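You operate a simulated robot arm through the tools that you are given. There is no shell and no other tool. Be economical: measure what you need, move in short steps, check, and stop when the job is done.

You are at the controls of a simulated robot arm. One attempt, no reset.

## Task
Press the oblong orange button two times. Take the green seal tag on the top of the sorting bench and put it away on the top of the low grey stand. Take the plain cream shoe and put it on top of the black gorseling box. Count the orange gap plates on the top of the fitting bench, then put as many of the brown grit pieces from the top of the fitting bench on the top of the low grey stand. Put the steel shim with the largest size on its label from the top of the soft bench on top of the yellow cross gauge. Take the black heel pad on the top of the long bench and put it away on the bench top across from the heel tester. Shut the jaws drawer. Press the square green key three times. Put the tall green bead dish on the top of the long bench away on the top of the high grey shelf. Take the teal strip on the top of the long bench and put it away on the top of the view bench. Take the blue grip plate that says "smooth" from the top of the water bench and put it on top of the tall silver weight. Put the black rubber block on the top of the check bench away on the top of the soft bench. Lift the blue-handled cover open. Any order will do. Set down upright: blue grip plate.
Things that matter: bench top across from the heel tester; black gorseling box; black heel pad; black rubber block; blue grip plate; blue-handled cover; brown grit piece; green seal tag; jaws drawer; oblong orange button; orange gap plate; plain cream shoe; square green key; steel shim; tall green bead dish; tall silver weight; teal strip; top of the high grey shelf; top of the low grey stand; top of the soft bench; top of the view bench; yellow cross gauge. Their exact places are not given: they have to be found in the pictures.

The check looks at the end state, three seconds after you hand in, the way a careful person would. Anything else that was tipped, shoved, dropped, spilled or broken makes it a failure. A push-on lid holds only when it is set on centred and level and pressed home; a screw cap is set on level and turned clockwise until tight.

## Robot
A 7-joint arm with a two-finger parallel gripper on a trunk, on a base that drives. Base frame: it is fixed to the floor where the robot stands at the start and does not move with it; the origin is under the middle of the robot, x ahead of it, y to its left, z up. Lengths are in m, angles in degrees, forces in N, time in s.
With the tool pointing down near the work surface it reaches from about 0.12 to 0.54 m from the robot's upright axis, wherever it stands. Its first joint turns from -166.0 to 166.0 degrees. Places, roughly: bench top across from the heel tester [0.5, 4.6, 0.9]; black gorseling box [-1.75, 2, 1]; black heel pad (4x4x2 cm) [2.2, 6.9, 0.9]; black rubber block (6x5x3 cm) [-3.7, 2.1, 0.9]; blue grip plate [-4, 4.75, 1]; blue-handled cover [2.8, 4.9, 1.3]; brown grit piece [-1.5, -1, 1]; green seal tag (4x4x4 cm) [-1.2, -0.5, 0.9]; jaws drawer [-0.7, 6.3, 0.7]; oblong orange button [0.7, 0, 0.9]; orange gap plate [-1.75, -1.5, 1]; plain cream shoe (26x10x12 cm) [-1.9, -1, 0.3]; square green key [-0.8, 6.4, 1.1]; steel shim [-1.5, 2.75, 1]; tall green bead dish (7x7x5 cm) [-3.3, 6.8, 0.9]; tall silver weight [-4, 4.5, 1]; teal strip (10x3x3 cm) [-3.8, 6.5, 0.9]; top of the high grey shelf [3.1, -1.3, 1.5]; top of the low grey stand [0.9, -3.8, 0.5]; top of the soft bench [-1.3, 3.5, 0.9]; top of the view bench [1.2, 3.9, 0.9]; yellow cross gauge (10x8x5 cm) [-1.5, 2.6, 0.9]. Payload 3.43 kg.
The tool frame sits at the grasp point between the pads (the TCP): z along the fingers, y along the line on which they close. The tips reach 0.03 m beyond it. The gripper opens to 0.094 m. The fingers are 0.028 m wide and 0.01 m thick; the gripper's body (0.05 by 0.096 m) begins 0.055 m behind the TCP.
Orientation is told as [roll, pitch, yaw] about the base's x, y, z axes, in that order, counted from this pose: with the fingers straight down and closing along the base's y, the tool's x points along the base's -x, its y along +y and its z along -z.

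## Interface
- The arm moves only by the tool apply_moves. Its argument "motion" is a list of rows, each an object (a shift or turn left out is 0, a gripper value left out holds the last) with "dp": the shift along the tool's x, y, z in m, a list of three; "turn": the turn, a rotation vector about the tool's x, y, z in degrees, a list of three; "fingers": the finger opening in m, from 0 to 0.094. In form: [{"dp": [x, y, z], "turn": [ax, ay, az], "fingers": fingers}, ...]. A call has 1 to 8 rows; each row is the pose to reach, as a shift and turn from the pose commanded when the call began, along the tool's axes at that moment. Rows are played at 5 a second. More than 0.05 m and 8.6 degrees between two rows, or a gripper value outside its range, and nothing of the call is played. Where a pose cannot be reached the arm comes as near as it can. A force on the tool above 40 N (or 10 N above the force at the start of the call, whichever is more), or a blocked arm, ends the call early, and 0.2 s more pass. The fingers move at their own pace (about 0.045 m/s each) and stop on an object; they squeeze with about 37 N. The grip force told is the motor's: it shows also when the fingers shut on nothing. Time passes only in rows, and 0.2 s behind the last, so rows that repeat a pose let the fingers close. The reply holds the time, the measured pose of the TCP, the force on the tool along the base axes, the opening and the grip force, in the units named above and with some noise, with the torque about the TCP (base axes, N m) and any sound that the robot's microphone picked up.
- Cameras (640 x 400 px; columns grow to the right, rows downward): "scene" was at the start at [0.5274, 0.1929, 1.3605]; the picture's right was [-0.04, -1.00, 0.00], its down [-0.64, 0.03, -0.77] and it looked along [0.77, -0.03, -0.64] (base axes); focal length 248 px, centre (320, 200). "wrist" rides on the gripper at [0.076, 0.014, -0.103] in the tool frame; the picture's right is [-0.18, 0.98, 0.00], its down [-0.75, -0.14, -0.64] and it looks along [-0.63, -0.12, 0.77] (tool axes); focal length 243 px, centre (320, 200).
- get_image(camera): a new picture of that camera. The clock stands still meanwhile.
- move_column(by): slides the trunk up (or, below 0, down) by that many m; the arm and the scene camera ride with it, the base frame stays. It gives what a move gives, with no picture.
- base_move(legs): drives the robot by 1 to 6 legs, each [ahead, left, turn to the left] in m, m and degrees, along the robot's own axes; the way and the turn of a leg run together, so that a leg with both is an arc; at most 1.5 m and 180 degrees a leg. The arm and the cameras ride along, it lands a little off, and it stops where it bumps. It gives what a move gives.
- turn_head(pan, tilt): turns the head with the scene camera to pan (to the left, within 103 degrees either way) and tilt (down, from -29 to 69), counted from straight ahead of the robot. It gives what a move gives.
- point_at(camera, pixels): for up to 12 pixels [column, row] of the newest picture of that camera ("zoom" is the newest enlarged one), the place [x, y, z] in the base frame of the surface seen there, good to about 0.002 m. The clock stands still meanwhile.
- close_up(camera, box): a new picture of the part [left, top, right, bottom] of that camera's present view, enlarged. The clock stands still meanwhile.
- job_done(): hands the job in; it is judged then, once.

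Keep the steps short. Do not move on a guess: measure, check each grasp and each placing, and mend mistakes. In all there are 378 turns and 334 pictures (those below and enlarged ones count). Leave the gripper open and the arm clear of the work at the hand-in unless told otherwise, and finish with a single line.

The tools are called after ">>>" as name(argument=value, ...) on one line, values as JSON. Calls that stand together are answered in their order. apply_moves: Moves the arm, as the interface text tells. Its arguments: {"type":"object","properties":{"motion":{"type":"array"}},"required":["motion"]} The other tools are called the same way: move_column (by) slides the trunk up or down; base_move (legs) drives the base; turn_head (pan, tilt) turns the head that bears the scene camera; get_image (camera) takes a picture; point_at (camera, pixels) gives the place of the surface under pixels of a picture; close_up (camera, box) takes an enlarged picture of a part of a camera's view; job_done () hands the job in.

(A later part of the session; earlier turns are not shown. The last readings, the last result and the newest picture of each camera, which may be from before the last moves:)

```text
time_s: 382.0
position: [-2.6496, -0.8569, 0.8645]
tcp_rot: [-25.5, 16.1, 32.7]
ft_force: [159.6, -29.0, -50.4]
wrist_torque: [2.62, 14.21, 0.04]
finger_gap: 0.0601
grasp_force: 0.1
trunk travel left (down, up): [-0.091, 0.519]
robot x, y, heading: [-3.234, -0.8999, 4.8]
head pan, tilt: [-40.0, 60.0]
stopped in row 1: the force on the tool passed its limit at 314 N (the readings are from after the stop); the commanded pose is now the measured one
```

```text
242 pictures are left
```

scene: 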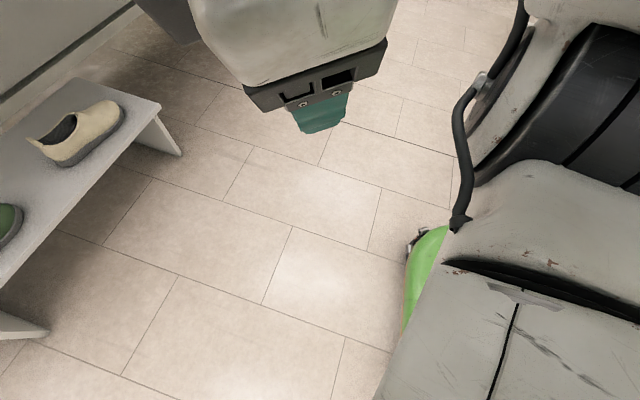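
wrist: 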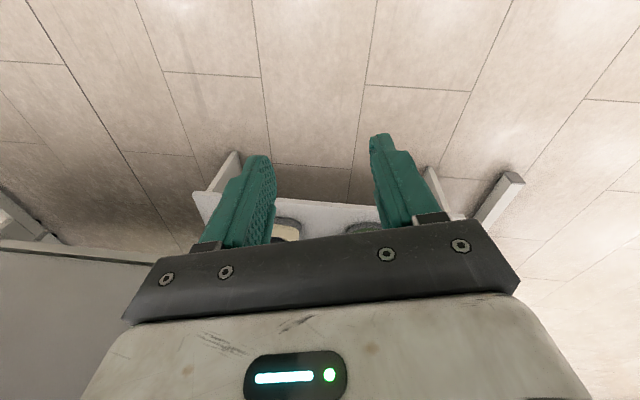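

>>> turn_head(pan=80, tilt=20)

>>> get_image(camera="scene")

```text
time_s: 384.0
position: [-2.6519, -0.8556, 0.8646]
tcp_rot: [-25.4, 16.2, 32.0]
ft_force: [102.2, -3.0, -46.3]
wrist_torque: [-0.13, 8.02, -1.04]
finger_gap: 0.0601
grasp_force: 0.1
trunk travel left (down, up): [-0.091, 0.519]
robot x, y, heading: [-3.2357, -0.8946, 4.9]
head pan, tilt: [80.0, 20.0]
```

```text
241 pictures are left
```

scene: 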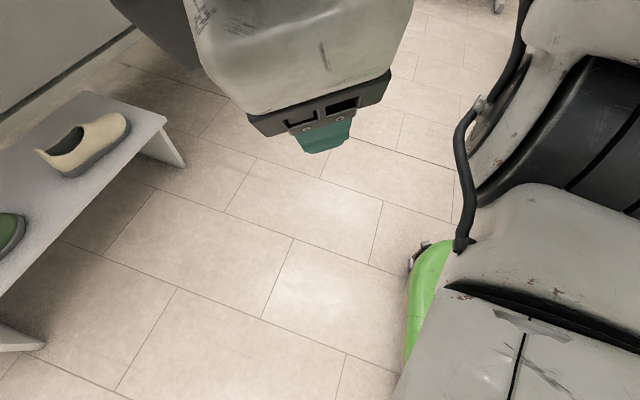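

>>> turn_head(pan=-65, tilt=50)

>>> apply_moves(motion=[{"dp": [0, 0, 0]}])

>>> get_image(camera="scene")

```text
time_s: 386.2
position: [-2.6525, -0.8554, 0.8656]
tcp_rot: [-25.6, 16.2, 32.1]
ft_force: [87.3, 5.4, -42.9]
wrist_torque: [-1.24, 6.67, -1.67]
finger_gap: 0.0599
grasp_force: 0.1
trunk travel left (down, up): [-0.091, 0.519]
robot x, y, heading: [-3.2376, -0.8933, 4.9]
head pan, tilt: [-65.0, 50.0]
```

```text
time_s: 386.6
position: [-2.675, -0.8647, 0.8704]
tcp_rot: [-21.7, 30.2, 37.6]
ft_force: [89.7, 16.9, -52.6]
wrist_torque: [-3.37, 9.58, -3.21]
finger_gap: 0.0601
grasp_force: 0.0
trunk travel left (down, up): [-0.091, 0.519]
robot x, y, heading: [-3.2369, -0.8967, 4.9]
head pan, tilt: [-65.0, 50.0]
stopped in row 1: the arm was blocked; the commanded pose is now the measured one
```

```text
240 pictures are left
```

scene: 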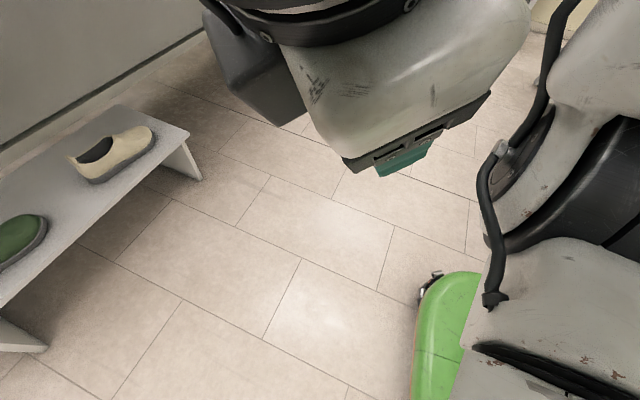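

The IK seems to fight the jammed head. I try tilting the head up to free it.

>>> turn_head(pan=-40, tilt=-25)

>>> get_image(camera="scene")

```text
time_s: 388.1
position: [-2.6768, -0.8634, 0.8708]
tcp_rot: [-21.3, 30.3, 37.4]
ft_force: [21.8, -17.7, -33.0]
wrist_torque: [1.77, 1.08, 0.39]
finger_gap: 0.0599
grasp_force: 0.0
trunk travel left (down, up): [-0.091, 0.519]
robot x, y, heading: [-3.2334, -0.8965, 4.7]
head pan, tilt: [-40.0, -25.0]
```

```text
239 pictures are left
```

scene: 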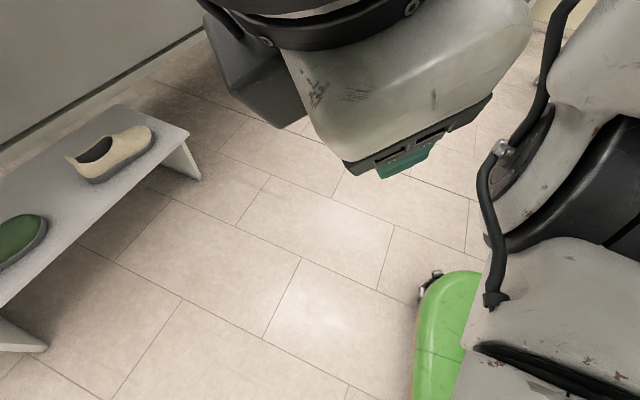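

>>> turn_head(pan=-65, tilt=50)

>>> apply_moves(motion=[{"dp": [-0.0175, -0.034, -0.022], "turn": [-4, -7, 0]}])

>>> apply_moves(motion=[{"dp": [-0.0175, -0.034, -0.022], "turn": [-4, -7, 0]}])

```text
time_s: 389.5
position: [-2.6767, -0.8644, 0.869]
tcp_rot: [-21.2, 30.6, 37.6]
ft_force: [9.2, -3.9, -32.9]
wrist_torque: [-0.23, -0.62, -0.06]
finger_gap: 0.0601
grasp_force: 0.0
trunk travel left (down, up): [-0.091, 0.519]
robot x, y, heading: [-3.2341, -0.8955, 4.5]
head pan, tilt: [-65.0, 50.0]
```

```text
time_s: 389.9
position: [-2.6816, -0.8696, 0.8686]
tcp_rot: [-18.0, 34.6, 43.0]
ft_force: [84.9, 133.9, -235.4]
wrist_torque: [-22.93, 0.59, -9.1]
finger_gap: 0.06
grasp_force: 0.0
trunk travel left (down, up): [-0.091, 0.519]
robot x, y, heading: [-3.2365, -0.8935, 4.8]
head pan, tilt: [-65.0, 50.0]
stopped in row 1: the arm was blocked; the commanded pose is now the measured one
```

```text
time_s: 390.4
position: [-2.6924, -0.8595, 0.8646]
tcp_rot: [-10.3, 35.2, 49.2]
ft_force: [29.2, 176.0, -271.5]
wrist_torque: [-27.62, -6.43, -9.02]
finger_gap: 0.0601
grasp_force: 0.1
trunk travel left (down, up): [-0.091, 0.519]
robot x, y, heading: [-3.2353, -0.8964, 4.9]
head pan, tilt: [-65.0, 50.0]
stopped in row 1: the arm was blocked; the commanded pose is now the measured one
```

>>> apply_moves(motion=[{"dp": [-0.04, -0.005, 0.022]}])

>>> get_image(camera="scene")

>>> get_image(camera="wrist")

```text
time_s: 391.0
position: [-2.6909, -0.872, 0.8666]
tcp_rot: [-9.2, 39.4, 53.9]
ft_force: [77.8, 151.4, -249.4]
wrist_torque: [-26.94, 1.74, -7.22]
finger_gap: 0.0598
grasp_force: 0.1
trunk travel left (down, up): [-0.091, 0.519]
robot x, y, heading: [-3.2347, -0.8947, 4.9]
head pan, tilt: [-65.0, 50.0]
stopped in row 1: the arm was blocked; the commanded pose is now the measured one
```

```text
238 pictures are left
```

scene: 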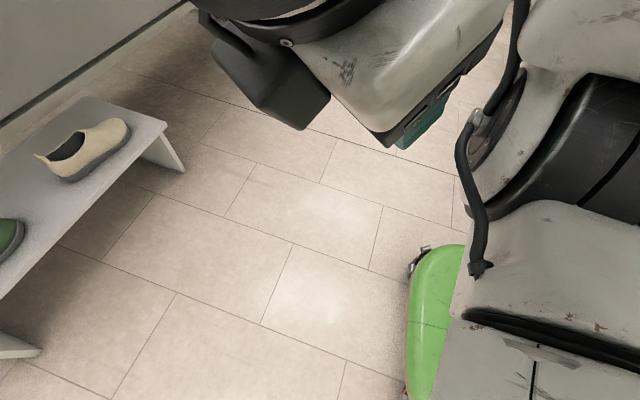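

```text
237 pictures are left
```

wrist: 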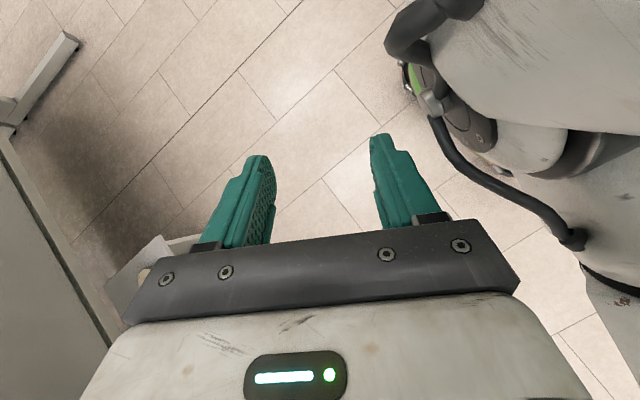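

I now think the trunk's rear came down on the wall table behind (its edge is near x≈-3.3). Driving forward away from it should free things.

>>> base_move(legs=[[0.2, 0, 0]])

>>> get_image(camera="scene")

```text
time_s: 392.3
position: [-2.6874, -0.7712, 0.8922]
tcp_rot: [-10.2, 39.9, 63.4]
ft_force: [-11.5, 89.7, -228.0]
wrist_torque: [-17.16, -12.16, -4.05]
finger_gap: 0.0601
grasp_force: 0.1
trunk travel left (down, up): [-0.091, 0.519]
robot x, y, heading: [-3.2056, -0.8448, 11.5]
head pan, tilt: [-65.0, 50.0]
stopped in leg 1: the robot was blocked; the commanded pose is now the measured one
```

```text
236 pictures are left
```

scene: 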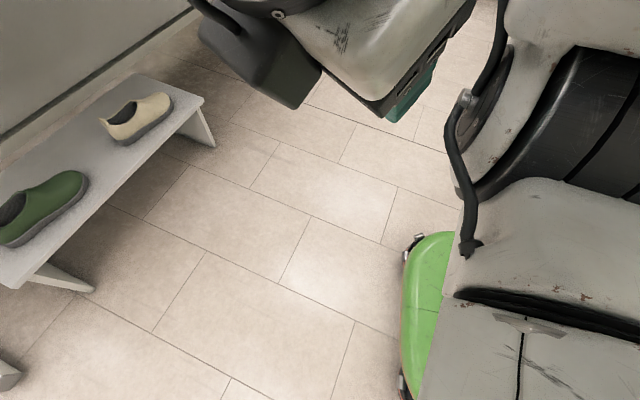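

>>> base_move(legs=[[0, -0.1, 0]])

>>> base_move(legs=[[0.1, 0, 0]])

>>> get_image(camera="scene")

```text
time_s: 393.6
position: [-2.7114, -0.8597, 0.9388]
tcp_rot: [11.8, 57.2, 77.5]
ft_force: [15.4, -21.3, -2.1]
wrist_torque: [0.29, 0.16, 0.67]
finger_gap: 0.0472
grasp_force: 0.0
trunk travel left (down, up): [-0.091, 0.519]
robot x, y, heading: [-3.2055, -0.8777, 6.9]
head pan, tilt: [-65.0, 50.0]
stopped in leg 1: the robot was blocked; the commanded pose is now the measured one
```

```text
time_s: 394.4
position: [-2.7115, -0.8674, 0.9767]
tcp_rot: [39.6, 64.3, 106.1]
ft_force: [30.5, -17.4, 17.1]
wrist_torque: [0.22, 0.45, 0.07]
finger_gap: 0.0433
grasp_force: 0.0
trunk travel left (down, up): [-0.091, 0.519]
robot x, y, heading: [-3.2071, -0.8819, 7.1]
head pan, tilt: [-65.0, 50.0]
stopped in leg 1: the robot was blocked; the commanded pose is now the measured one
```

```text
235 pictures are left
```

scene: 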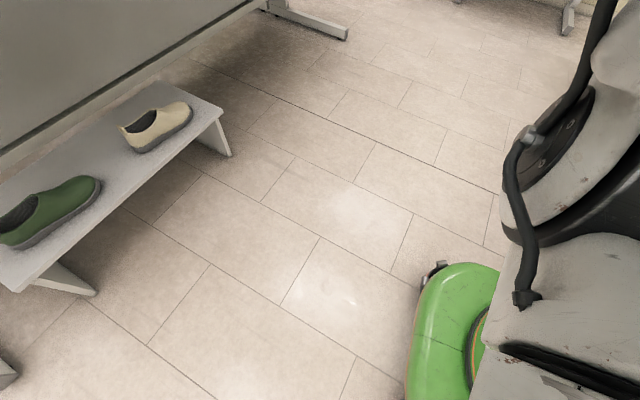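

>>> turn_head(pan=0, tilt=40)

>>> get_image(camera="scene")

>>> get_image(camera="wrist")

```text
time_s: 395.7
position: [-2.7051, -0.8641, 0.982]
tcp_rot: [39.7, 64.4, 107.0]
ft_force: [8.1, -5.1, -4.3]
wrist_torque: [-0.1, -0.19, 0.06]
finger_gap: 0.054
grasp_force: 0.0
trunk travel left (down, up): [-0.091, 0.519]
robot x, y, heading: [-3.2078, -0.8799, 6.7]
head pan, tilt: [0.0, 40.0]
```

```text
234 pictures are left
```

scene: 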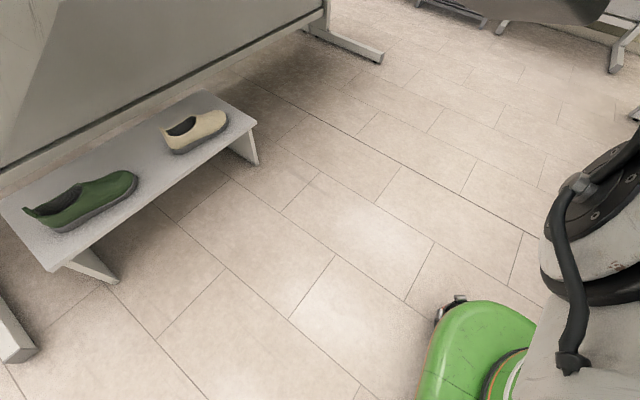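

```text
233 pictures are left
```

wrist: 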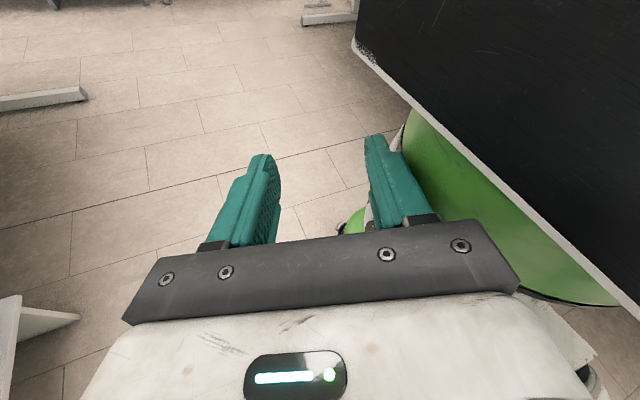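

>>> apply_moves(motion=[{"dp": [0, -0.02, 0]}])

>>> get_image(camera="scene")

>>> get_image(camera="wrist")

```text
time_s: 396.3
position: [-2.6963, -0.8733, 0.9866]
tcp_rot: [48.1, 64.4, 118.9]
ft_force: [-0.5, -0.7, -0.9]
wrist_torque: [0.02, -0.01, 0.02]
finger_gap: 0.0601
grasp_force: 0.0
trunk travel left (down, up): [-0.091, 0.519]
robot x, y, heading: [-3.2099, -0.8791, 7.0]
head pan, tilt: [0.0, 40.0]
stopped in row 1: the arm was blocked; the commanded pose is now the measured one
```

```text
232 pictures are left
```

scene: 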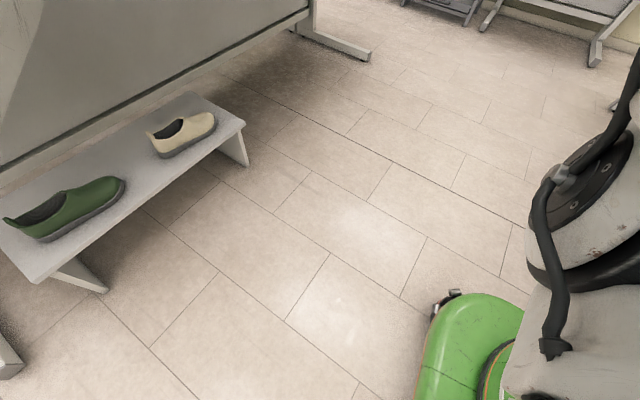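

```text
231 pictures are left
```

wrist: 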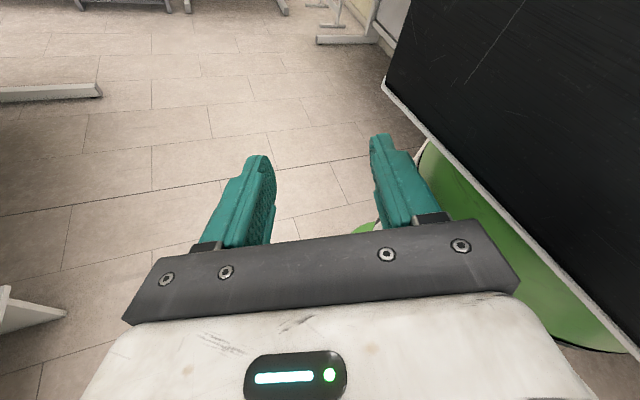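

>>> turn_head(pan=-70, tilt=55)

>>> apply_moves(motion=[{"dp": [0, -0.03, 0]}, {"dp": [0, -0.06, 0]}])

>>> get_image(camera="scene")

```text
time_s: 397.7
position: [-2.7071, -0.8783, 0.9838]
tcp_rot: [47.3, 63.5, 117.1]
ft_force: [7.5, -1.5, 4.2]
wrist_torque: [0.1, 0.2, -0.08]
finger_gap: 0.0565
grasp_force: 0.1
trunk travel left (down, up): [-0.091, 0.519]
robot x, y, heading: [-3.2079, -0.8732, 6.9]
head pan, tilt: [-70.0, 55.0]
```

```text
time_s: 398.1
position: [-2.705, -0.8885, 0.9873]
tcp_rot: [56.2, 60.9, 128.0]
ft_force: [0.1, 0.0, -0.4]
wrist_torque: [-0.01, 0.0, 0.03]
finger_gap: 0.0601
grasp_force: 0.1
trunk travel left (down, up): [-0.091, 0.519]
robot x, y, heading: [-3.2116, -0.8782, 7.2]
head pan, tilt: [-70.0, 55.0]
stopped in row 1: the force on the tool passed its limit at 217 N (the readings are from after the stop); the commanded pose is now the measured one
```

```text
230 pictures are left
```

scene: 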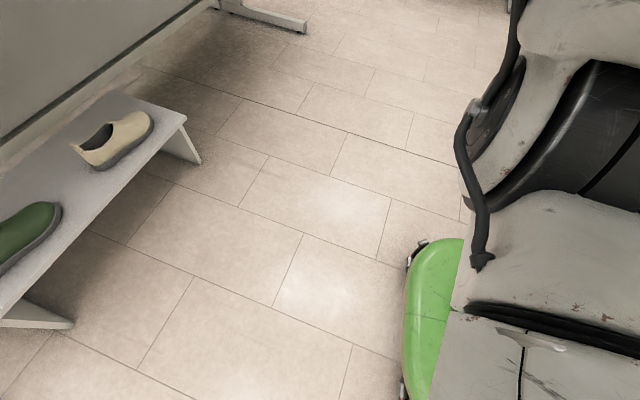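

>>> move_column(by=0.2)

>>> turn_head(pan=-100, tilt=40)

>>> get_image(camera="scene")

>>> get_image(camera="wrist")

```text
time_s: 399.4
position: [-2.779, -0.8894, 1.1138]
tcp_rot: [43.4, 63.5, 114.0]
ft_force: [3.0, -2.7, 0.3]
wrist_torque: [0.0, 0.04, 0.06]
finger_gap: 0.0579
grasp_force: 0.2
trunk travel left (down, up): [-0.208, 0.402]
robot x, y, heading: [-3.2104, -0.8734, 6.7]
head pan, tilt: [-70.0, 55.0]
stopped: the force on the tool passed its limit at 54 N (the readings are from after the stop); the commanded pose is now the measured one
```

```text
time_s: 400.3
position: [-2.7809, -0.8931, 1.1112]
tcp_rot: [42.4, 63.3, 112.7]
ft_force: [40.6, -13.3, 3.2]
wrist_torque: [0.37, 1.87, -1.5]
finger_gap: 0.0557
grasp_force: 0.0
trunk travel left (down, up): [-0.208, 0.402]
robot x, y, heading: [-3.211, -0.8767, 6.5]
head pan, tilt: [-100.0, 40.0]
```

```text
229 pictures are left
```

scene: 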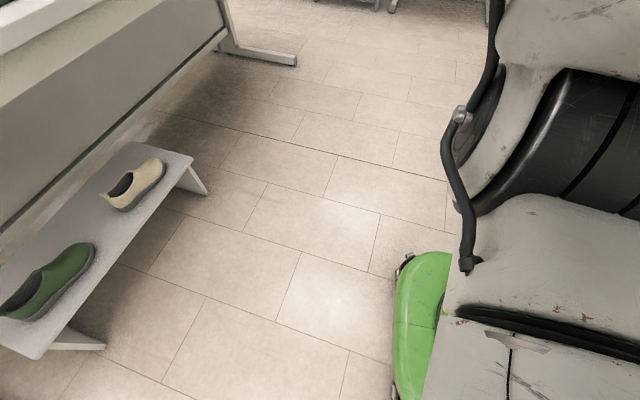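

```text
228 pictures are left
```

wrist: 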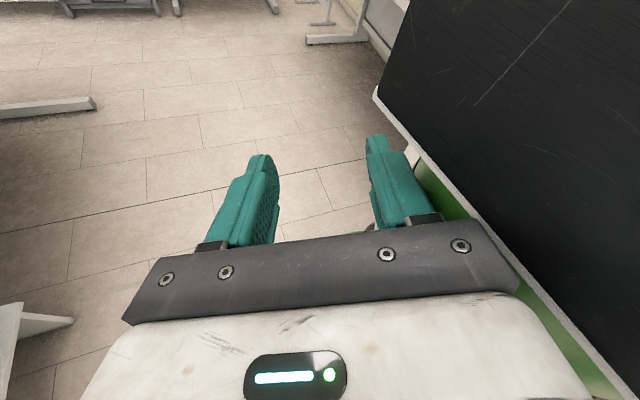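

The column rises now. Head back to its free position and raise further.

>>> turn_head(pan=-65, tilt=55)

>>> move_column(by=0.3)

>>> move_column(by=0.2)

```text
time_s: 401.3
position: [-2.7744, -0.8902, 1.1154]
tcp_rot: [43.7, 63.8, 114.7]
ft_force: [-0.6, -0.2, 0.1]
wrist_torque: [-0.02, 0.03, -0.01]
finger_gap: 0.06
grasp_force: 0.1
trunk travel left (down, up): [-0.208, 0.402]
robot x, y, heading: [-3.2116, -0.8783, 6.8]
head pan, tilt: [-65.0, 55.0]
```

```text
time_s: 404.3
position: [-2.7755, -0.8903, 1.4142]
tcp_rot: [44.0, 63.3, 114.7]
ft_force: [0.6, 0.6, -0.2]
wrist_torque: [-0.02, 0.01, 0.01]
finger_gap: 0.06
grasp_force: 0.1
trunk travel left (down, up): [-0.508, 0.102]
robot x, y, heading: [-3.2086, -0.8787, 7.0]
head pan, tilt: [-65.0, 55.0]
```

```text
time_s: 405.7
position: [-2.7764, -0.8904, 1.5161]
tcp_rot: [44.0, 63.4, 114.6]
ft_force: [-0.4, 0.0, -0.6]
wrist_torque: [0.01, -0.01, -0.02]
finger_gap: 0.0604
grasp_force: 0.0
out of reach, approached as far as the arm can: row 1
trunk travel left (down, up): [-0.61, 0.0]
robot x, y, heading: [-3.2103, -0.8751, 6.9]
head pan, tilt: [-65.0, 55.0]
```

Column is fully up and forces are nil. Unfold the hand: first forward in small steps.

>>> apply_moves(motion=[{"dp": [0.008, -0.0365, -0.014]}, {"dp": [0.015, -0.073, -0.029]}, {"dp": [0.023, -0.11, -0.043]}])

>>> get_image(camera="scene")

```text
time_s: 406.5
position: [-2.6622, -0.8936, 1.5168]
tcp_rot: [43.4, 63.4, 113.7]
ft_force: [0.5, -0.4, 0.3]
wrist_torque: [-0.01, 0.01, -0.01]
finger_gap: 0.0601
grasp_force: 0.0
trunk travel left (down, up): [-0.61, 0.0]
robot x, y, heading: [-3.2124, -0.8761, 7.0]
head pan, tilt: [-65.0, 55.0]
```

```text
227 pictures are left
```

scene: 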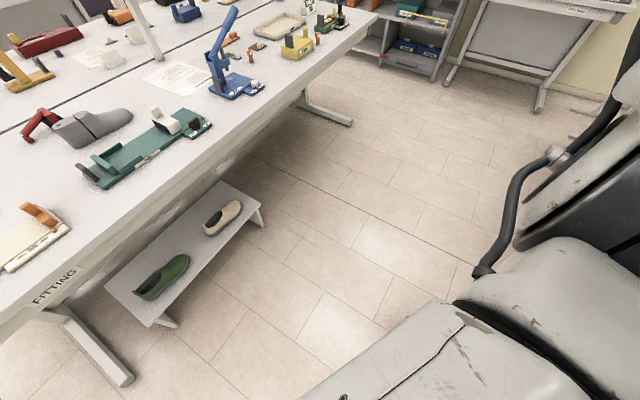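

The arm obeys again. Now rotate the hand back toward straight down while moving forward and a bit down.

>>> apply_moves(motion=[{"dp": [-0.0143, -0.0245, -0.001], "turn": [2.6, -7.5, 0]}, {"dp": [-0.0286, -0.049, -0.002], "turn": [5.2, -15.0, 0]}, {"dp": [-0.0429, -0.0735, -0.003], "turn": [7.8, -22.5, 0]}, {"dp": [-0.0572, -0.098, -0.004], "turn": [10.4, -30.0, 0]}])

>>> get_image(camera="wrist")

```text
time_s: 407.5
position: [-2.5811, -0.8859, 1.4338]
tcp_rot: [16.4, 38.6, 92.7]
ft_force: [0.1, -0.4, 0.1]
wrist_torque: [-0.01, -0.04, -0.01]
finger_gap: 0.06
grasp_force: 0.0
trunk travel left (down, up): [-0.61, 0.0]
robot x, y, heading: [-3.2099, -0.8726, 6.6]
head pan, tilt: [-65.0, 55.0]
```

```text
226 pictures are left
```

wrist: 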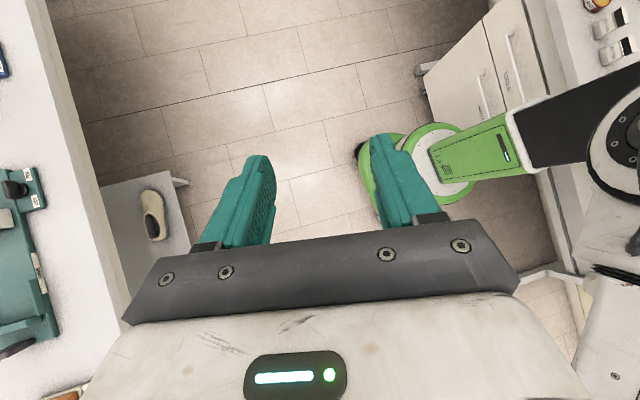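

>>> apply_moves(motion=[{"dp": [0, -0.01, 0], "turn": [3.2, -7.6, 0]}, {"dp": [0, -0.02, 0], "turn": [6.4, -15.2, 0]}, {"dp": [0, -0.03, 0], "turn": [9.6, -22.8, 0]}, {"dp": [0, -0.04, 0], "turn": [12.8, -30.4, 0]}, {"dp": [0, -0.05, 0], "turn": [16, -37.6, 0]}])

```text
time_s: 408.7
position: [-2.5317, -0.8982, 1.4255]
tcp_rot: [-3.1, -0.8, 87.3]
ft_force: [-0.5, 0.2, -0.2]
wrist_torque: [0.01, -0.1, 0.0]
finger_gap: 0.0601
grasp_force: 0.1
trunk travel left (down, up): [-0.61, 0.0]
robot x, y, heading: [-3.2134, -0.8734, 7.2]
head pan, tilt: [-65.0, 55.0]
```

Upright now (yaw 87°). Turn the yaw back toward 7°, moving slightly forward and down.

>>> apply_moves(motion=[{"dp": [0, -0.01, 0.015], "turn": [0, 0, 8]}, {"dp": [0, -0.02, 0.03], "turn": [0, 0, 16]}, {"dp": [0, -0.03, 0.045], "turn": [0, 0, 24]}, {"dp": [0, -0.04, 0.06], "turn": [0, 0, 32]}, {"dp": [0, -0.05, 0.075], "turn": [0, 0, 40]}, {"dp": [0, -0.06, 0.09], "turn": [0, 0, 48]}, {"dp": [0, -0.07, 0.105], "turn": [0, 0, 56]}, {"dp": [0, -0.08, 0.12], "turn": [0, 0, 64]}])

>>> turn_head(pan=0, tilt=45)

>>> get_image(camera="scene")

```text
time_s: 410.5
position: [-2.4464, -0.9026, 1.3071]
tcp_rot: [-0.8, -3.1, 22.9]
ft_force: [-0.1, -0.1, -0.5]
wrist_torque: [-0.01, 0.02, 0.03]
finger_gap: 0.0601
grasp_force: 0.1
trunk travel left (down, up): [-0.61, 0.0]
robot x, y, heading: [-3.2079, -0.8756, 6.9]
head pan, tilt: [-65.0, 55.0]
```

```text
time_s: 411.9
position: [-2.4458, -0.9034, 1.3062]
tcp_rot: [-0.9, -2.9, 23.1]
ft_force: [-0.1, 0.9, 0.6]
wrist_torque: [0.03, -0.02, -0.03]
finger_gap: 0.0598
grasp_force: 0.1
trunk travel left (down, up): [-0.61, 0.0]
robot x, y, heading: [-3.2097, -0.8729, 7.0]
head pan, tilt: [0.0, 45.0]
```

```text
225 pictures are left
```

scene: 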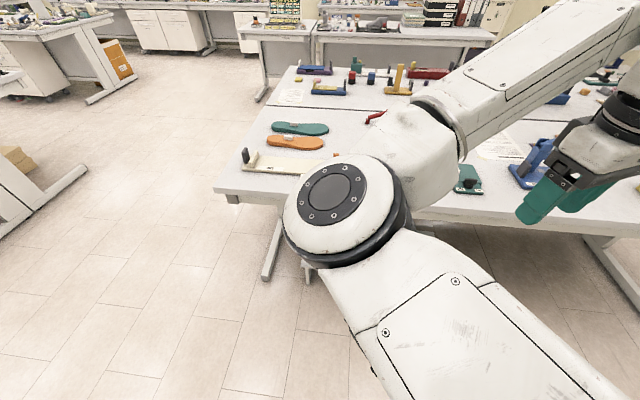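

The arm is recovered. I drive forward 0.3 away from the wall table and check that nothing there was disturbed.

>>> base_move(legs=[[0.35, 0, -6.5]])

>>> turn_head(pan=103, tilt=30)

>>> get_image(camera="scene")

>>> turn_head(pan=-103, tilt=30)

>>> get_image(camera="scene")

```text
time_s: 414.1
position: [-2.1031, -0.9721, 1.3063]
tcp_rot: [-0.8, -3.0, 16.3]
ft_force: [0.5, -0.2, 0.3]
wrist_torque: [-0.02, -0.01, -0.01]
finger_gap: 0.0603
grasp_force: 0.1
trunk travel left (down, up): [-0.61, 0.0]
robot x, y, heading: [-2.8578, -0.8513, 0.2]
head pan, tilt: [0.0, 45.0]
```

```text
time_s: 415.9
position: [-2.1029, -0.9727, 1.3081]
tcp_rot: [-0.8, -2.9, 16.3]
ft_force: [-0.3, -0.3, 0.5]
wrist_torque: [-0.01, -0.01, -0.01]
finger_gap: 0.0601
grasp_force: 0.0
trunk travel left (down, up): [-0.61, 0.0]
robot x, y, heading: [-2.8619, -0.8553, -0.0]
head pan, tilt: [103.0, 30.0]
```

```text
224 pictures are left
```

scene: 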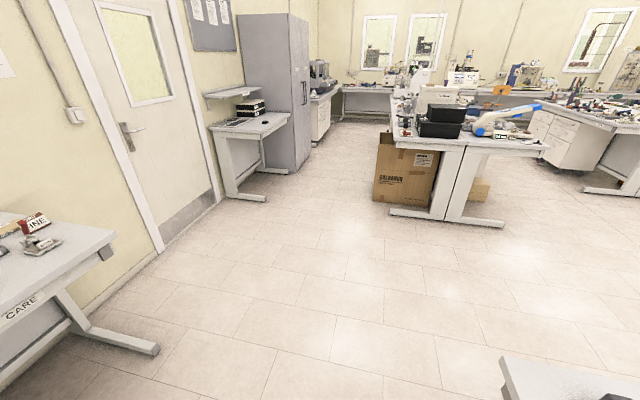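

```text
time_s: 418.9
position: [-2.1031, -0.9729, 1.3079]
tcp_rot: [-0.9, -2.9, 16.3]
ft_force: [0.8, 0.2, 0.0]
wrist_torque: [0.02, 0.02, 0.01]
finger_gap: 0.0598
grasp_force: 0.1
trunk travel left (down, up): [-0.61, 0.0]
robot x, y, heading: [-2.8595, -0.8557, 0.1]
head pan, tilt: [-103.0, 30.0]
```

```text
223 pictures are left
```

scene: 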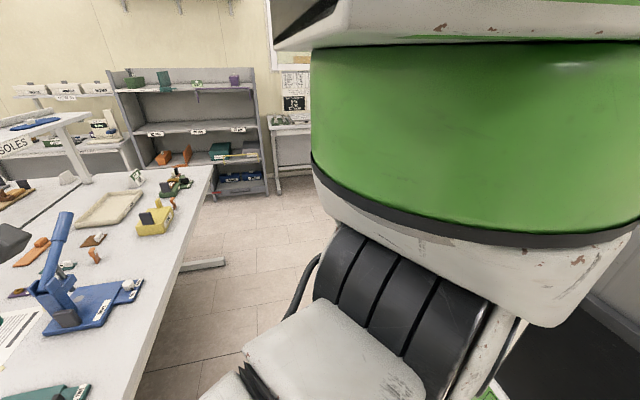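

>>> base_move(legs=[[0, 0, 60]])

>>> turn_head(pan=103, tilt=40)

>>> get_image(camera="scene")

```text
time_s: 422.0
position: [-2.3859, -0.2527, 1.3078]
tcp_rot: [-1.0, -2.7, 77.1]
ft_force: [0.1, 0.3, 0.2]
wrist_torque: [0.0, 0.0, 0.02]
finger_gap: 0.0599
grasp_force: 0.1
trunk travel left (down, up): [-0.61, 0.0]
robot x, y, heading: [-2.8566, -0.8493, 60.6]
head pan, tilt: [-103.0, 30.0]
```

```text
time_s: 425.0
position: [-2.386, -0.2529, 1.3076]
tcp_rot: [-0.8, -3.0, 77.1]
ft_force: [-0.8, 0.6, 0.0]
wrist_torque: [0.02, 0.03, -0.01]
finger_gap: 0.0598
grasp_force: 0.0
trunk travel left (down, up): [-0.61, 0.0]
robot x, y, heading: [-2.8546, -0.8554, 60.9]
head pan, tilt: [103.0, 40.0]
```

```text
222 pictures are left
```

scene: 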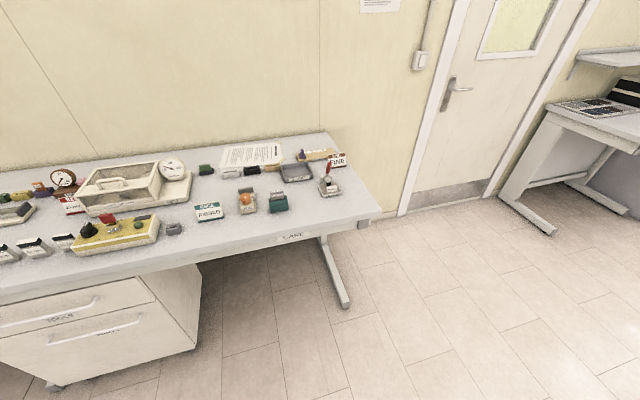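

>>> point_at(camera="scene", pixels=[[290, 238], [120, 265], [20, 290], [173, 228], [208, 211], [120, 230], [278, 203], [328, 190], [380, 212]])

>>> close_up(camera="scene", box=[0, 130, 380, 300])

```text
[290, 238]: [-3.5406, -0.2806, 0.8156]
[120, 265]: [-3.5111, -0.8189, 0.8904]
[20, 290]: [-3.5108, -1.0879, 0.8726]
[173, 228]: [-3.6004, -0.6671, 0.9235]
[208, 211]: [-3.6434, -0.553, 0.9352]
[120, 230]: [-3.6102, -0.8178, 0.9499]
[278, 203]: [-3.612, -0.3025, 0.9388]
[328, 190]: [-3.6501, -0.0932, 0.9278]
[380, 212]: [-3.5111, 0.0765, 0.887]
```

```text
1.68 times, centred on (190, 215) of scene
```

zoom: 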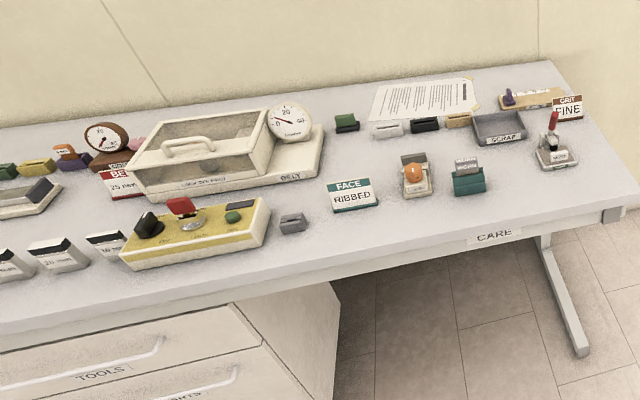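

Nothing on the wall bench is displaced (edge x=-3.51). From now on I keep the base x > -3.0 here. Turn back to face the bench and straighten the hand.

>>> base_move(legs=[[0, 0, -60.9], [0, -0.12, 0]])

>>> apply_moves(motion=[{"dp": [0.02, 0, 0.04], "turn": [0, 1.5, 8]}, {"dp": [0.04, 0, 0.08], "turn": [-0.8, 3, 16.3]}, {"dp": [0.06, 0, 0.12], "turn": [-0.8, 3, 16.3]}])

>>> turn_head(pan=-5, tilt=45)

```text
time_s: 428.9
position: [-2.0984, -1.0814, 1.3063]
tcp_rot: [-0.7, -3.1, 17.3]
ft_force: [-0.7, -0.3, 0.8]
wrist_torque: [0.0, 0.0, -0.03]
finger_gap: 0.06
grasp_force: 0.1
trunk travel left (down, up): [-0.61, 0.0]
robot x, y, heading: [-2.8536, -0.9746, 0.9]
head pan, tilt: [103.0, 40.0]
```

```text
time_s: 429.7
position: [-2.1501, -1.0996, 1.1831]
tcp_rot: [0.3, 0.1, 0.9]
ft_force: [-0.3, 0.5, 0.3]
wrist_torque: [0.02, -0.03, -0.03]
finger_gap: 0.06
grasp_force: 0.0
trunk travel left (down, up): [-0.61, 0.0]
robot x, y, heading: [-2.856, -0.9789, 0.9]
head pan, tilt: [103.0, 40.0]
```

```text
time_s: 431.6
position: [-2.1497, -1.1001, 1.182]
tcp_rot: [0.5, 0.0, 1.1]
ft_force: [-0.9, 0.6, -0.3]
wrist_torque: [0.01, -0.01, 0.0]
finger_gap: 0.0599
grasp_force: 0.0
trunk travel left (down, up): [-0.61, 0.0]
robot x, y, heading: [-2.8549, -0.98, 1.0]
head pan, tilt: [-5.0, 45.0]
```

>>> apply_moves(motion=[{"dp": [0.035, 0.01, 0.02]}, {"dp": [0.07, 0.02, 0.04]}, {"dp": [0.1, 0.03, 0.06]}])

>>> move_column(by=-0.4)

>>> move_column(by=-0.15)

>>> get_image(camera="scene")

>>> get_image(camera="wrist")

```text
time_s: 432.4
position: [-2.2507, -1.0705, 1.123]
tcp_rot: [0.5, 0.0, 1.0]
ft_force: [0.0, 0.1, -0.1]
wrist_torque: [-0.01, -0.04, 0.0]
finger_gap: 0.0601
grasp_force: 0.1
trunk travel left (down, up): [-0.61, 0.0]
robot x, y, heading: [-2.8547, -0.9738, 1.2]
head pan, tilt: [-5.0, 45.0]
```

```text
time_s: 436.2
position: [-2.2506, -1.0709, 0.7226]
tcp_rot: [0.5, 0.0, 0.9]
ft_force: [-0.8, -0.3, 0.2]
wrist_torque: [-0.02, -0.01, -0.02]
finger_gap: 0.0598
grasp_force: 0.1
trunk travel left (down, up): [-0.21, 0.4]
robot x, y, heading: [-2.8564, -0.9776, 0.9]
head pan, tilt: [-5.0, 45.0]
```

```text
time_s: 437.9
position: [-2.2511, -1.0714, 0.5732]
tcp_rot: [0.6, 0.0, 1.1]
ft_force: [-1.1, 0.0, 0.2]
wrist_torque: [0.02, -0.03, 0.02]
finger_gap: 0.0603
grasp_force: 0.1
trunk travel left (down, up): [-0.06, 0.55]
robot x, y, heading: [-2.8549, -0.9718, 0.9]
head pan, tilt: [-5.0, 45.0]
```

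```text
220 pictures are left
```

scene: 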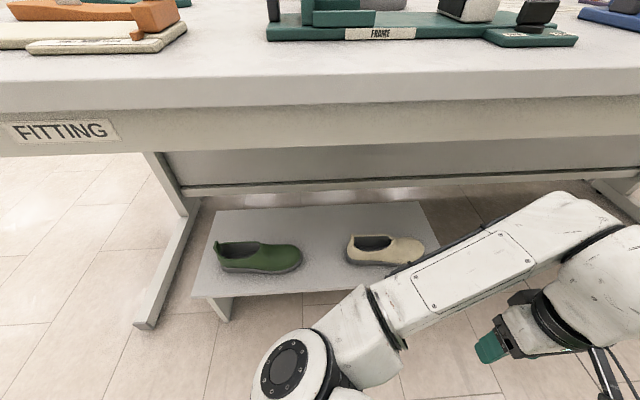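

```text
219 pictures are left
```

wrist: 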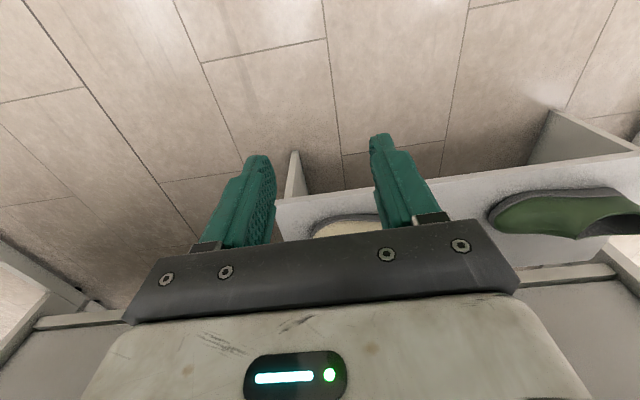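

Lowered without trouble; the shoe is in clear view at scene (383,250). Zoom and measure it and the apron's underside.

>>> close_up(camera="scene", box=[320, 215, 450, 285])

>>> point_at(camera="zoom", pixels=[[165, 120], [190, 105], [170, 225], [270, 130], [360, 150], [440, 140], [500, 180], [300, 110], [260, 200], [330, 170], [230, 150], [380, 110]])

>>> point_at(camera="scene", pixels=[[300, 145], [300, 108], [400, 180], [400, 150], [425, 205], [440, 250]])

```text
4.92 times, centred on (385, 250) of scene
```

zoom: 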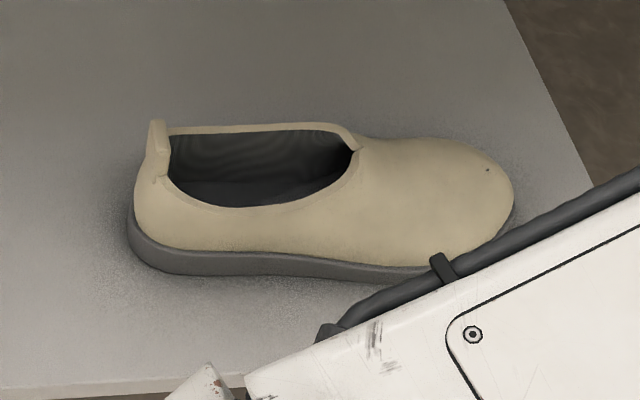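

```text
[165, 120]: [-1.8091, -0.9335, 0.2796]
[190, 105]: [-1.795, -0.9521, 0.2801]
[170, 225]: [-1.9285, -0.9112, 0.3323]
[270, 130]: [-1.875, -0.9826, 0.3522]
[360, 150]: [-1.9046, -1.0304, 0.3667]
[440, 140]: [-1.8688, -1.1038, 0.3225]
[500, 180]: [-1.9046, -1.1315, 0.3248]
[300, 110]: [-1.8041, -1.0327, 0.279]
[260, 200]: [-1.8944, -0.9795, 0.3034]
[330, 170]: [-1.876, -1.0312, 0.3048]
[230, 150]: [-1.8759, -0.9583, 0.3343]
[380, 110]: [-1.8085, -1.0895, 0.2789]
```

```text
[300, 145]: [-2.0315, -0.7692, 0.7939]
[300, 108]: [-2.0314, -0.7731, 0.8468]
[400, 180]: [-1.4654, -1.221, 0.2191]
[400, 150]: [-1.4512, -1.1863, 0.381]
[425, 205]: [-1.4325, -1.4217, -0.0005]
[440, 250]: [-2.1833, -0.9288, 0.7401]
```

>>> point_at(camera="scene", pixels=[[560, 198], [600, 225], [630, 260], [510, 230], [470, 262], [540, 320], [400, 310], [300, 340]])

```text
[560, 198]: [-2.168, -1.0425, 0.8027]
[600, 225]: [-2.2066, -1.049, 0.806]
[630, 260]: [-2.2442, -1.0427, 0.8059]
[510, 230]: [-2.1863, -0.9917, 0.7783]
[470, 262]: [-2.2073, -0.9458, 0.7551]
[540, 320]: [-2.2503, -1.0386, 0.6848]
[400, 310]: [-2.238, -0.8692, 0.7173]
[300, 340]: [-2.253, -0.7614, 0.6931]
```

The wrist top is only ~0.24 above the TCP, so a vertical hand fits under the apron (z 0.79). I'll turn the hand 90° (closing along x), opening fully.

>>> apply_moves(motion=[{"dp": [0, 0, 0], "turn": [0, 0, -8.5], "fingers": 0.094}, {"dp": [0, 0, 0], "turn": [0, 0, -17]}, {"dp": [0, 0, 0], "turn": [0, 0, -25.5]}, {"dp": [0, 0, 0], "turn": [0, 0, -34]}, {"dp": [0, 0, 0], "turn": [0, 0, -42.5]}, {"dp": [0, 0, 0], "turn": [0, 0, -51]}, {"dp": [0, 0, 0], "turn": [0, 0, -59.5]}, {"dp": [0, 0, 0], "turn": [0, 0, -68]}])

>>> apply_moves(motion=[{"dp": [0, 0, 0.01], "turn": [0, 0, -7]}, {"dp": [0, 0, 0.02], "turn": [0, 0, -14]}, {"dp": [0, 0, 0.03], "turn": [0, 0, -21]}])

>>> get_image(camera="scene")

```text
time_s: 439.7
position: [-2.2519, -1.0706, 0.5735]
tcp_rot: [0.3, -0.4, 69.0]
ft_force: [0.3, -0.5, 0.3]
wrist_torque: [0.01, 0.03, 0.0]
finger_gap: 0.0942
grasp_force: 0.0
trunk travel left (down, up): [-0.06, 0.55]
robot x, y, heading: [-2.8583, -0.9763, 1.0]
head pan, tilt: [-5.0, 45.0]
```

```text
time_s: 440.5
position: [-2.2502, -1.0707, 0.5424]
tcp_rot: [0.0, -0.5, 90.0]
ft_force: [0.8, 1.1, 1.4]
wrist_torque: [-0.02, -0.01, 0.0]
finger_gap: 0.0942
grasp_force: 0.0
trunk travel left (down, up): [-0.06, 0.55]
robot x, y, heading: [-2.858, -0.9766, 1.1]
head pan, tilt: [-5.0, 45.0]
```

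```text
217 pictures are left
```

scene: 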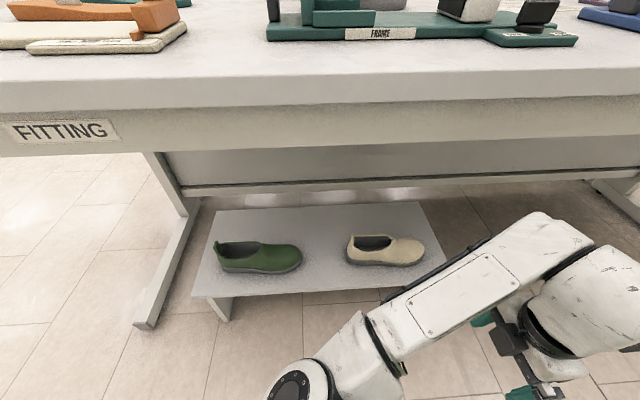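

>>> close_up(camera="scene", box=[330, 225, 440, 280])

>>> point_at(camera="zoom", pixels=[[400, 80], [400, 120], [400, 160], [400, 200], [400, 235], [460, 80], [460, 200], [350, 90], [350, 150], [350, 220], [545, 140], [95, 180]])

```text
5.82 times, centred on (385, 252) of scene
```

zoom: 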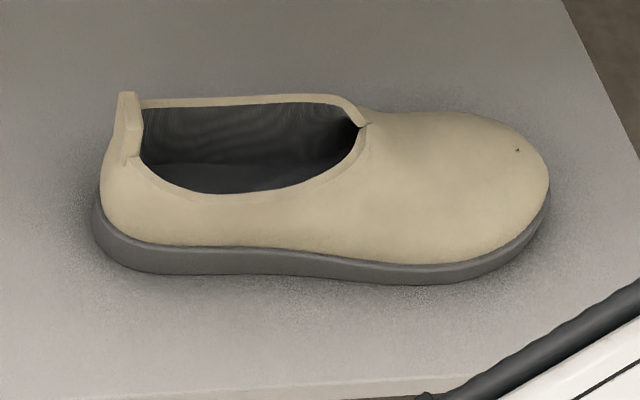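

```text
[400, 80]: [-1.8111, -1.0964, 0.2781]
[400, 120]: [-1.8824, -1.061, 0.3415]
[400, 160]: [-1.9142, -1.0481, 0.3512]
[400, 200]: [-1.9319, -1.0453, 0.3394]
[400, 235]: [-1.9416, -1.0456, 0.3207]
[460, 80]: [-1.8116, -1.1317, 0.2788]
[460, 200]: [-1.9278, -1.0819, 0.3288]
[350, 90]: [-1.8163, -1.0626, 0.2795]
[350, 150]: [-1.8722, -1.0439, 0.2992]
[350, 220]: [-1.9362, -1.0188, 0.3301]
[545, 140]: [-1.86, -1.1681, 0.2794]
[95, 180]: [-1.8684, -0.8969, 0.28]
```

I'll pinch the near wall of the shoe's mouth (one finger inside). Measure the rim there.

>>> point_at(camera="zoom", pixels=[[200, 193], [230, 198], [260, 197], [290, 188], [240, 215], [240, 235], [300, 215], [200, 225], [240, 185], [200, 172], [270, 175], [230, 100]])

```text
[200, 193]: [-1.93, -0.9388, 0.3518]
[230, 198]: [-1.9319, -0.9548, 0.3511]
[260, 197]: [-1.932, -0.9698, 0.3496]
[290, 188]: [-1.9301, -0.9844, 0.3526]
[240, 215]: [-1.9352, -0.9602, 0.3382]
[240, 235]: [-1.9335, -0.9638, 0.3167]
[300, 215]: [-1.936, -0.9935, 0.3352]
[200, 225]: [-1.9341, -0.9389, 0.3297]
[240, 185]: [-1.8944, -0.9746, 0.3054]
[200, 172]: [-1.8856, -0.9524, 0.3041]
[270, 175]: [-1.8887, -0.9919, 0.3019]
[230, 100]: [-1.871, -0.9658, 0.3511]
```

>>> base_move(legs=[[0.15, 0, -1]])

>>> apply_moves(motion=[{"dp": [0, 0, 0.03], "fingers": 0.05}, {"dp": [0, 0, 0.06]}, {"dp": [0, 0, 0.08]}])

>>> get_image(camera="scene")

```text
time_s: 441.9
position: [-2.1008, -1.0763, 0.5437]
tcp_rot: [0.0, -0.5, 89.3]
ft_force: [0.1, -0.5, 1.1]
wrist_torque: [0.01, -0.03, 0.0]
finger_gap: 0.0943
grasp_force: 0.0
trunk travel left (down, up): [-0.06, 0.55]
robot x, y, heading: [-2.7048, -0.9728, 0.2]
head pan, tilt: [-5.0, 45.0]
```

```text
time_s: 442.7
position: [-2.1027, -1.0768, 0.4614]
tcp_rot: [0.0, -0.4, 89.3]
ft_force: [1.1, 0.3, 0.9]
wrist_torque: [-0.01, 0.03, 0.01]
finger_gap: 0.05
grasp_force: 0.1
trunk travel left (down, up): [-0.06, 0.55]
robot x, y, heading: [-2.7016, -0.9752, 0.3]
head pan, tilt: [-5.0, 45.0]
```

```text
215 pictures are left
```

scene: 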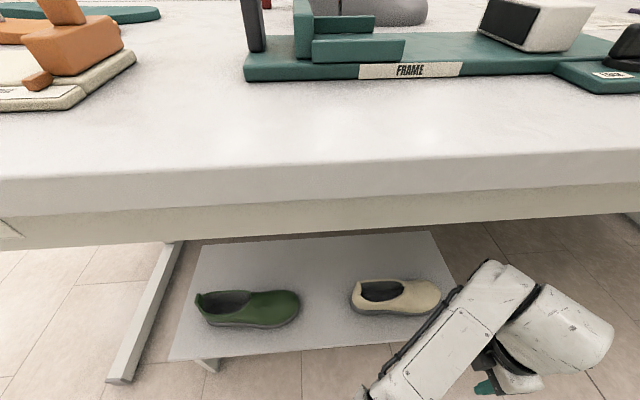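

>>> apply_moves(motion=[{"dp": [-0.022, -0.034, 0.005]}, {"dp": [-0.044, -0.068, 0.01]}, {"dp": [-0.066, -0.102, 0.012]}, {"dp": [-0.088, -0.136, 0.012]}, {"dp": [-0.111, -0.171, 0.012]}])

>>> get_image(camera="wrist")

>>> get_image(camera="scene")

```text
time_s: 443.9
position: [-1.9279, -0.9651, 0.4522]
tcp_rot: [0.2, -0.4, 89.1]
ft_force: [1.5, 0.3, 0.8]
wrist_torque: [-0.01, -0.03, 0.0]
finger_gap: 0.0498
grasp_force: 0.0
trunk travel left (down, up): [-0.06, 0.55]
robot x, y, heading: [-2.7039, -0.9773, 0.2]
head pan, tilt: [-5.0, 45.0]
```

```text
214 pictures are left
```

wrist: 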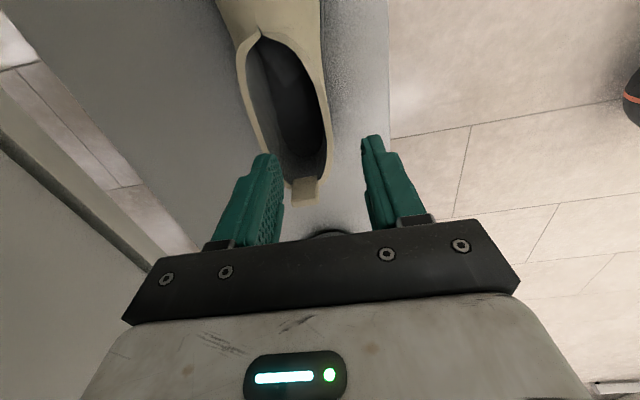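

```text
213 pictures are left
```

scene: 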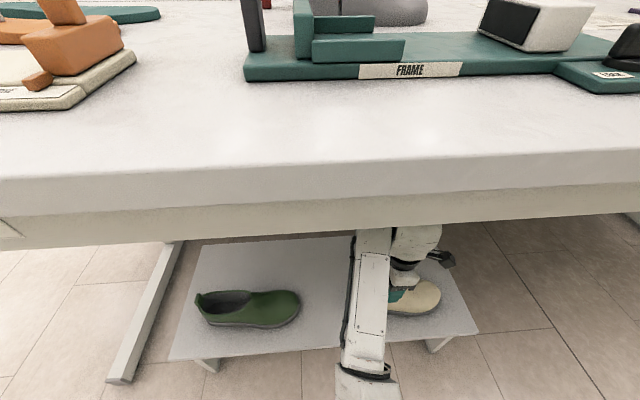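

>>> point_at(camera="wrist", pixels=[[318, 60], [323, 85], [326, 105], [327, 125], [326, 145], [322, 165], [305, 190], [245, 60], [262, 140], [300, 100]])

```text
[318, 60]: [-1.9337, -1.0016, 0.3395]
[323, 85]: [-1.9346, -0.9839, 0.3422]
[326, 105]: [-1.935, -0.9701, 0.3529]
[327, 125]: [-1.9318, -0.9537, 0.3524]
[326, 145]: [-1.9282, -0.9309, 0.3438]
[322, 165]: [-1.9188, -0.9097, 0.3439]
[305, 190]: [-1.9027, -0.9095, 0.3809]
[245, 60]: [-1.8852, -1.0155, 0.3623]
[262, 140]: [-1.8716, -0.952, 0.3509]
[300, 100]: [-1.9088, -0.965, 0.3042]
```

>>> apply_moves(motion=[{"dp": [0.007, 0.004, 0.03]}, {"dp": [0.007, 0.004, 0.06]}, {"dp": [0.007, 0.004, 0.085]}, {"dp": [0.007, 0.004, 0.1]}, {"dp": [0.007, 0.004, 0.108]}])

>>> get_image(camera="wrist")

```text
time_s: 444.6
position: [-1.9303, -0.9728, 0.3978]
tcp_rot: [-1.0, -0.2, 89.3]
ft_force: [-8.5, -0.4, 18.9]
wrist_torque: [0.16, -0.24, 0.19]
finger_gap: 0.0452
grasp_force: 0.1
trunk travel left (down, up): [-0.06, 0.55]
robot x, y, heading: [-2.7093, -0.9739, 0.5]
head pan, tilt: [-5.0, 45.0]
stopped in row 3: the force on the tool passed its limit at 65 N (the readings are from after the stop); the commanded pose is now the measured one
```

```text
212 pictures are left
```

wrist: 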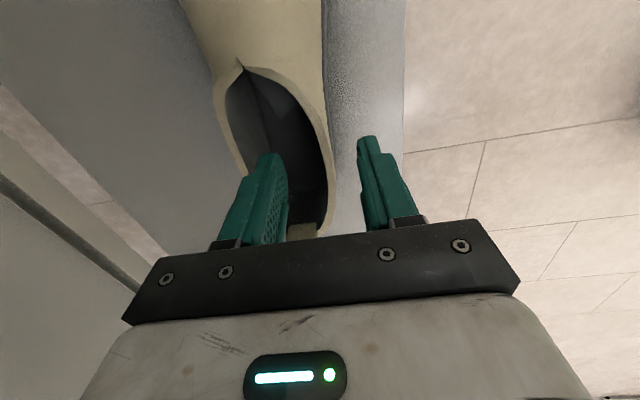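

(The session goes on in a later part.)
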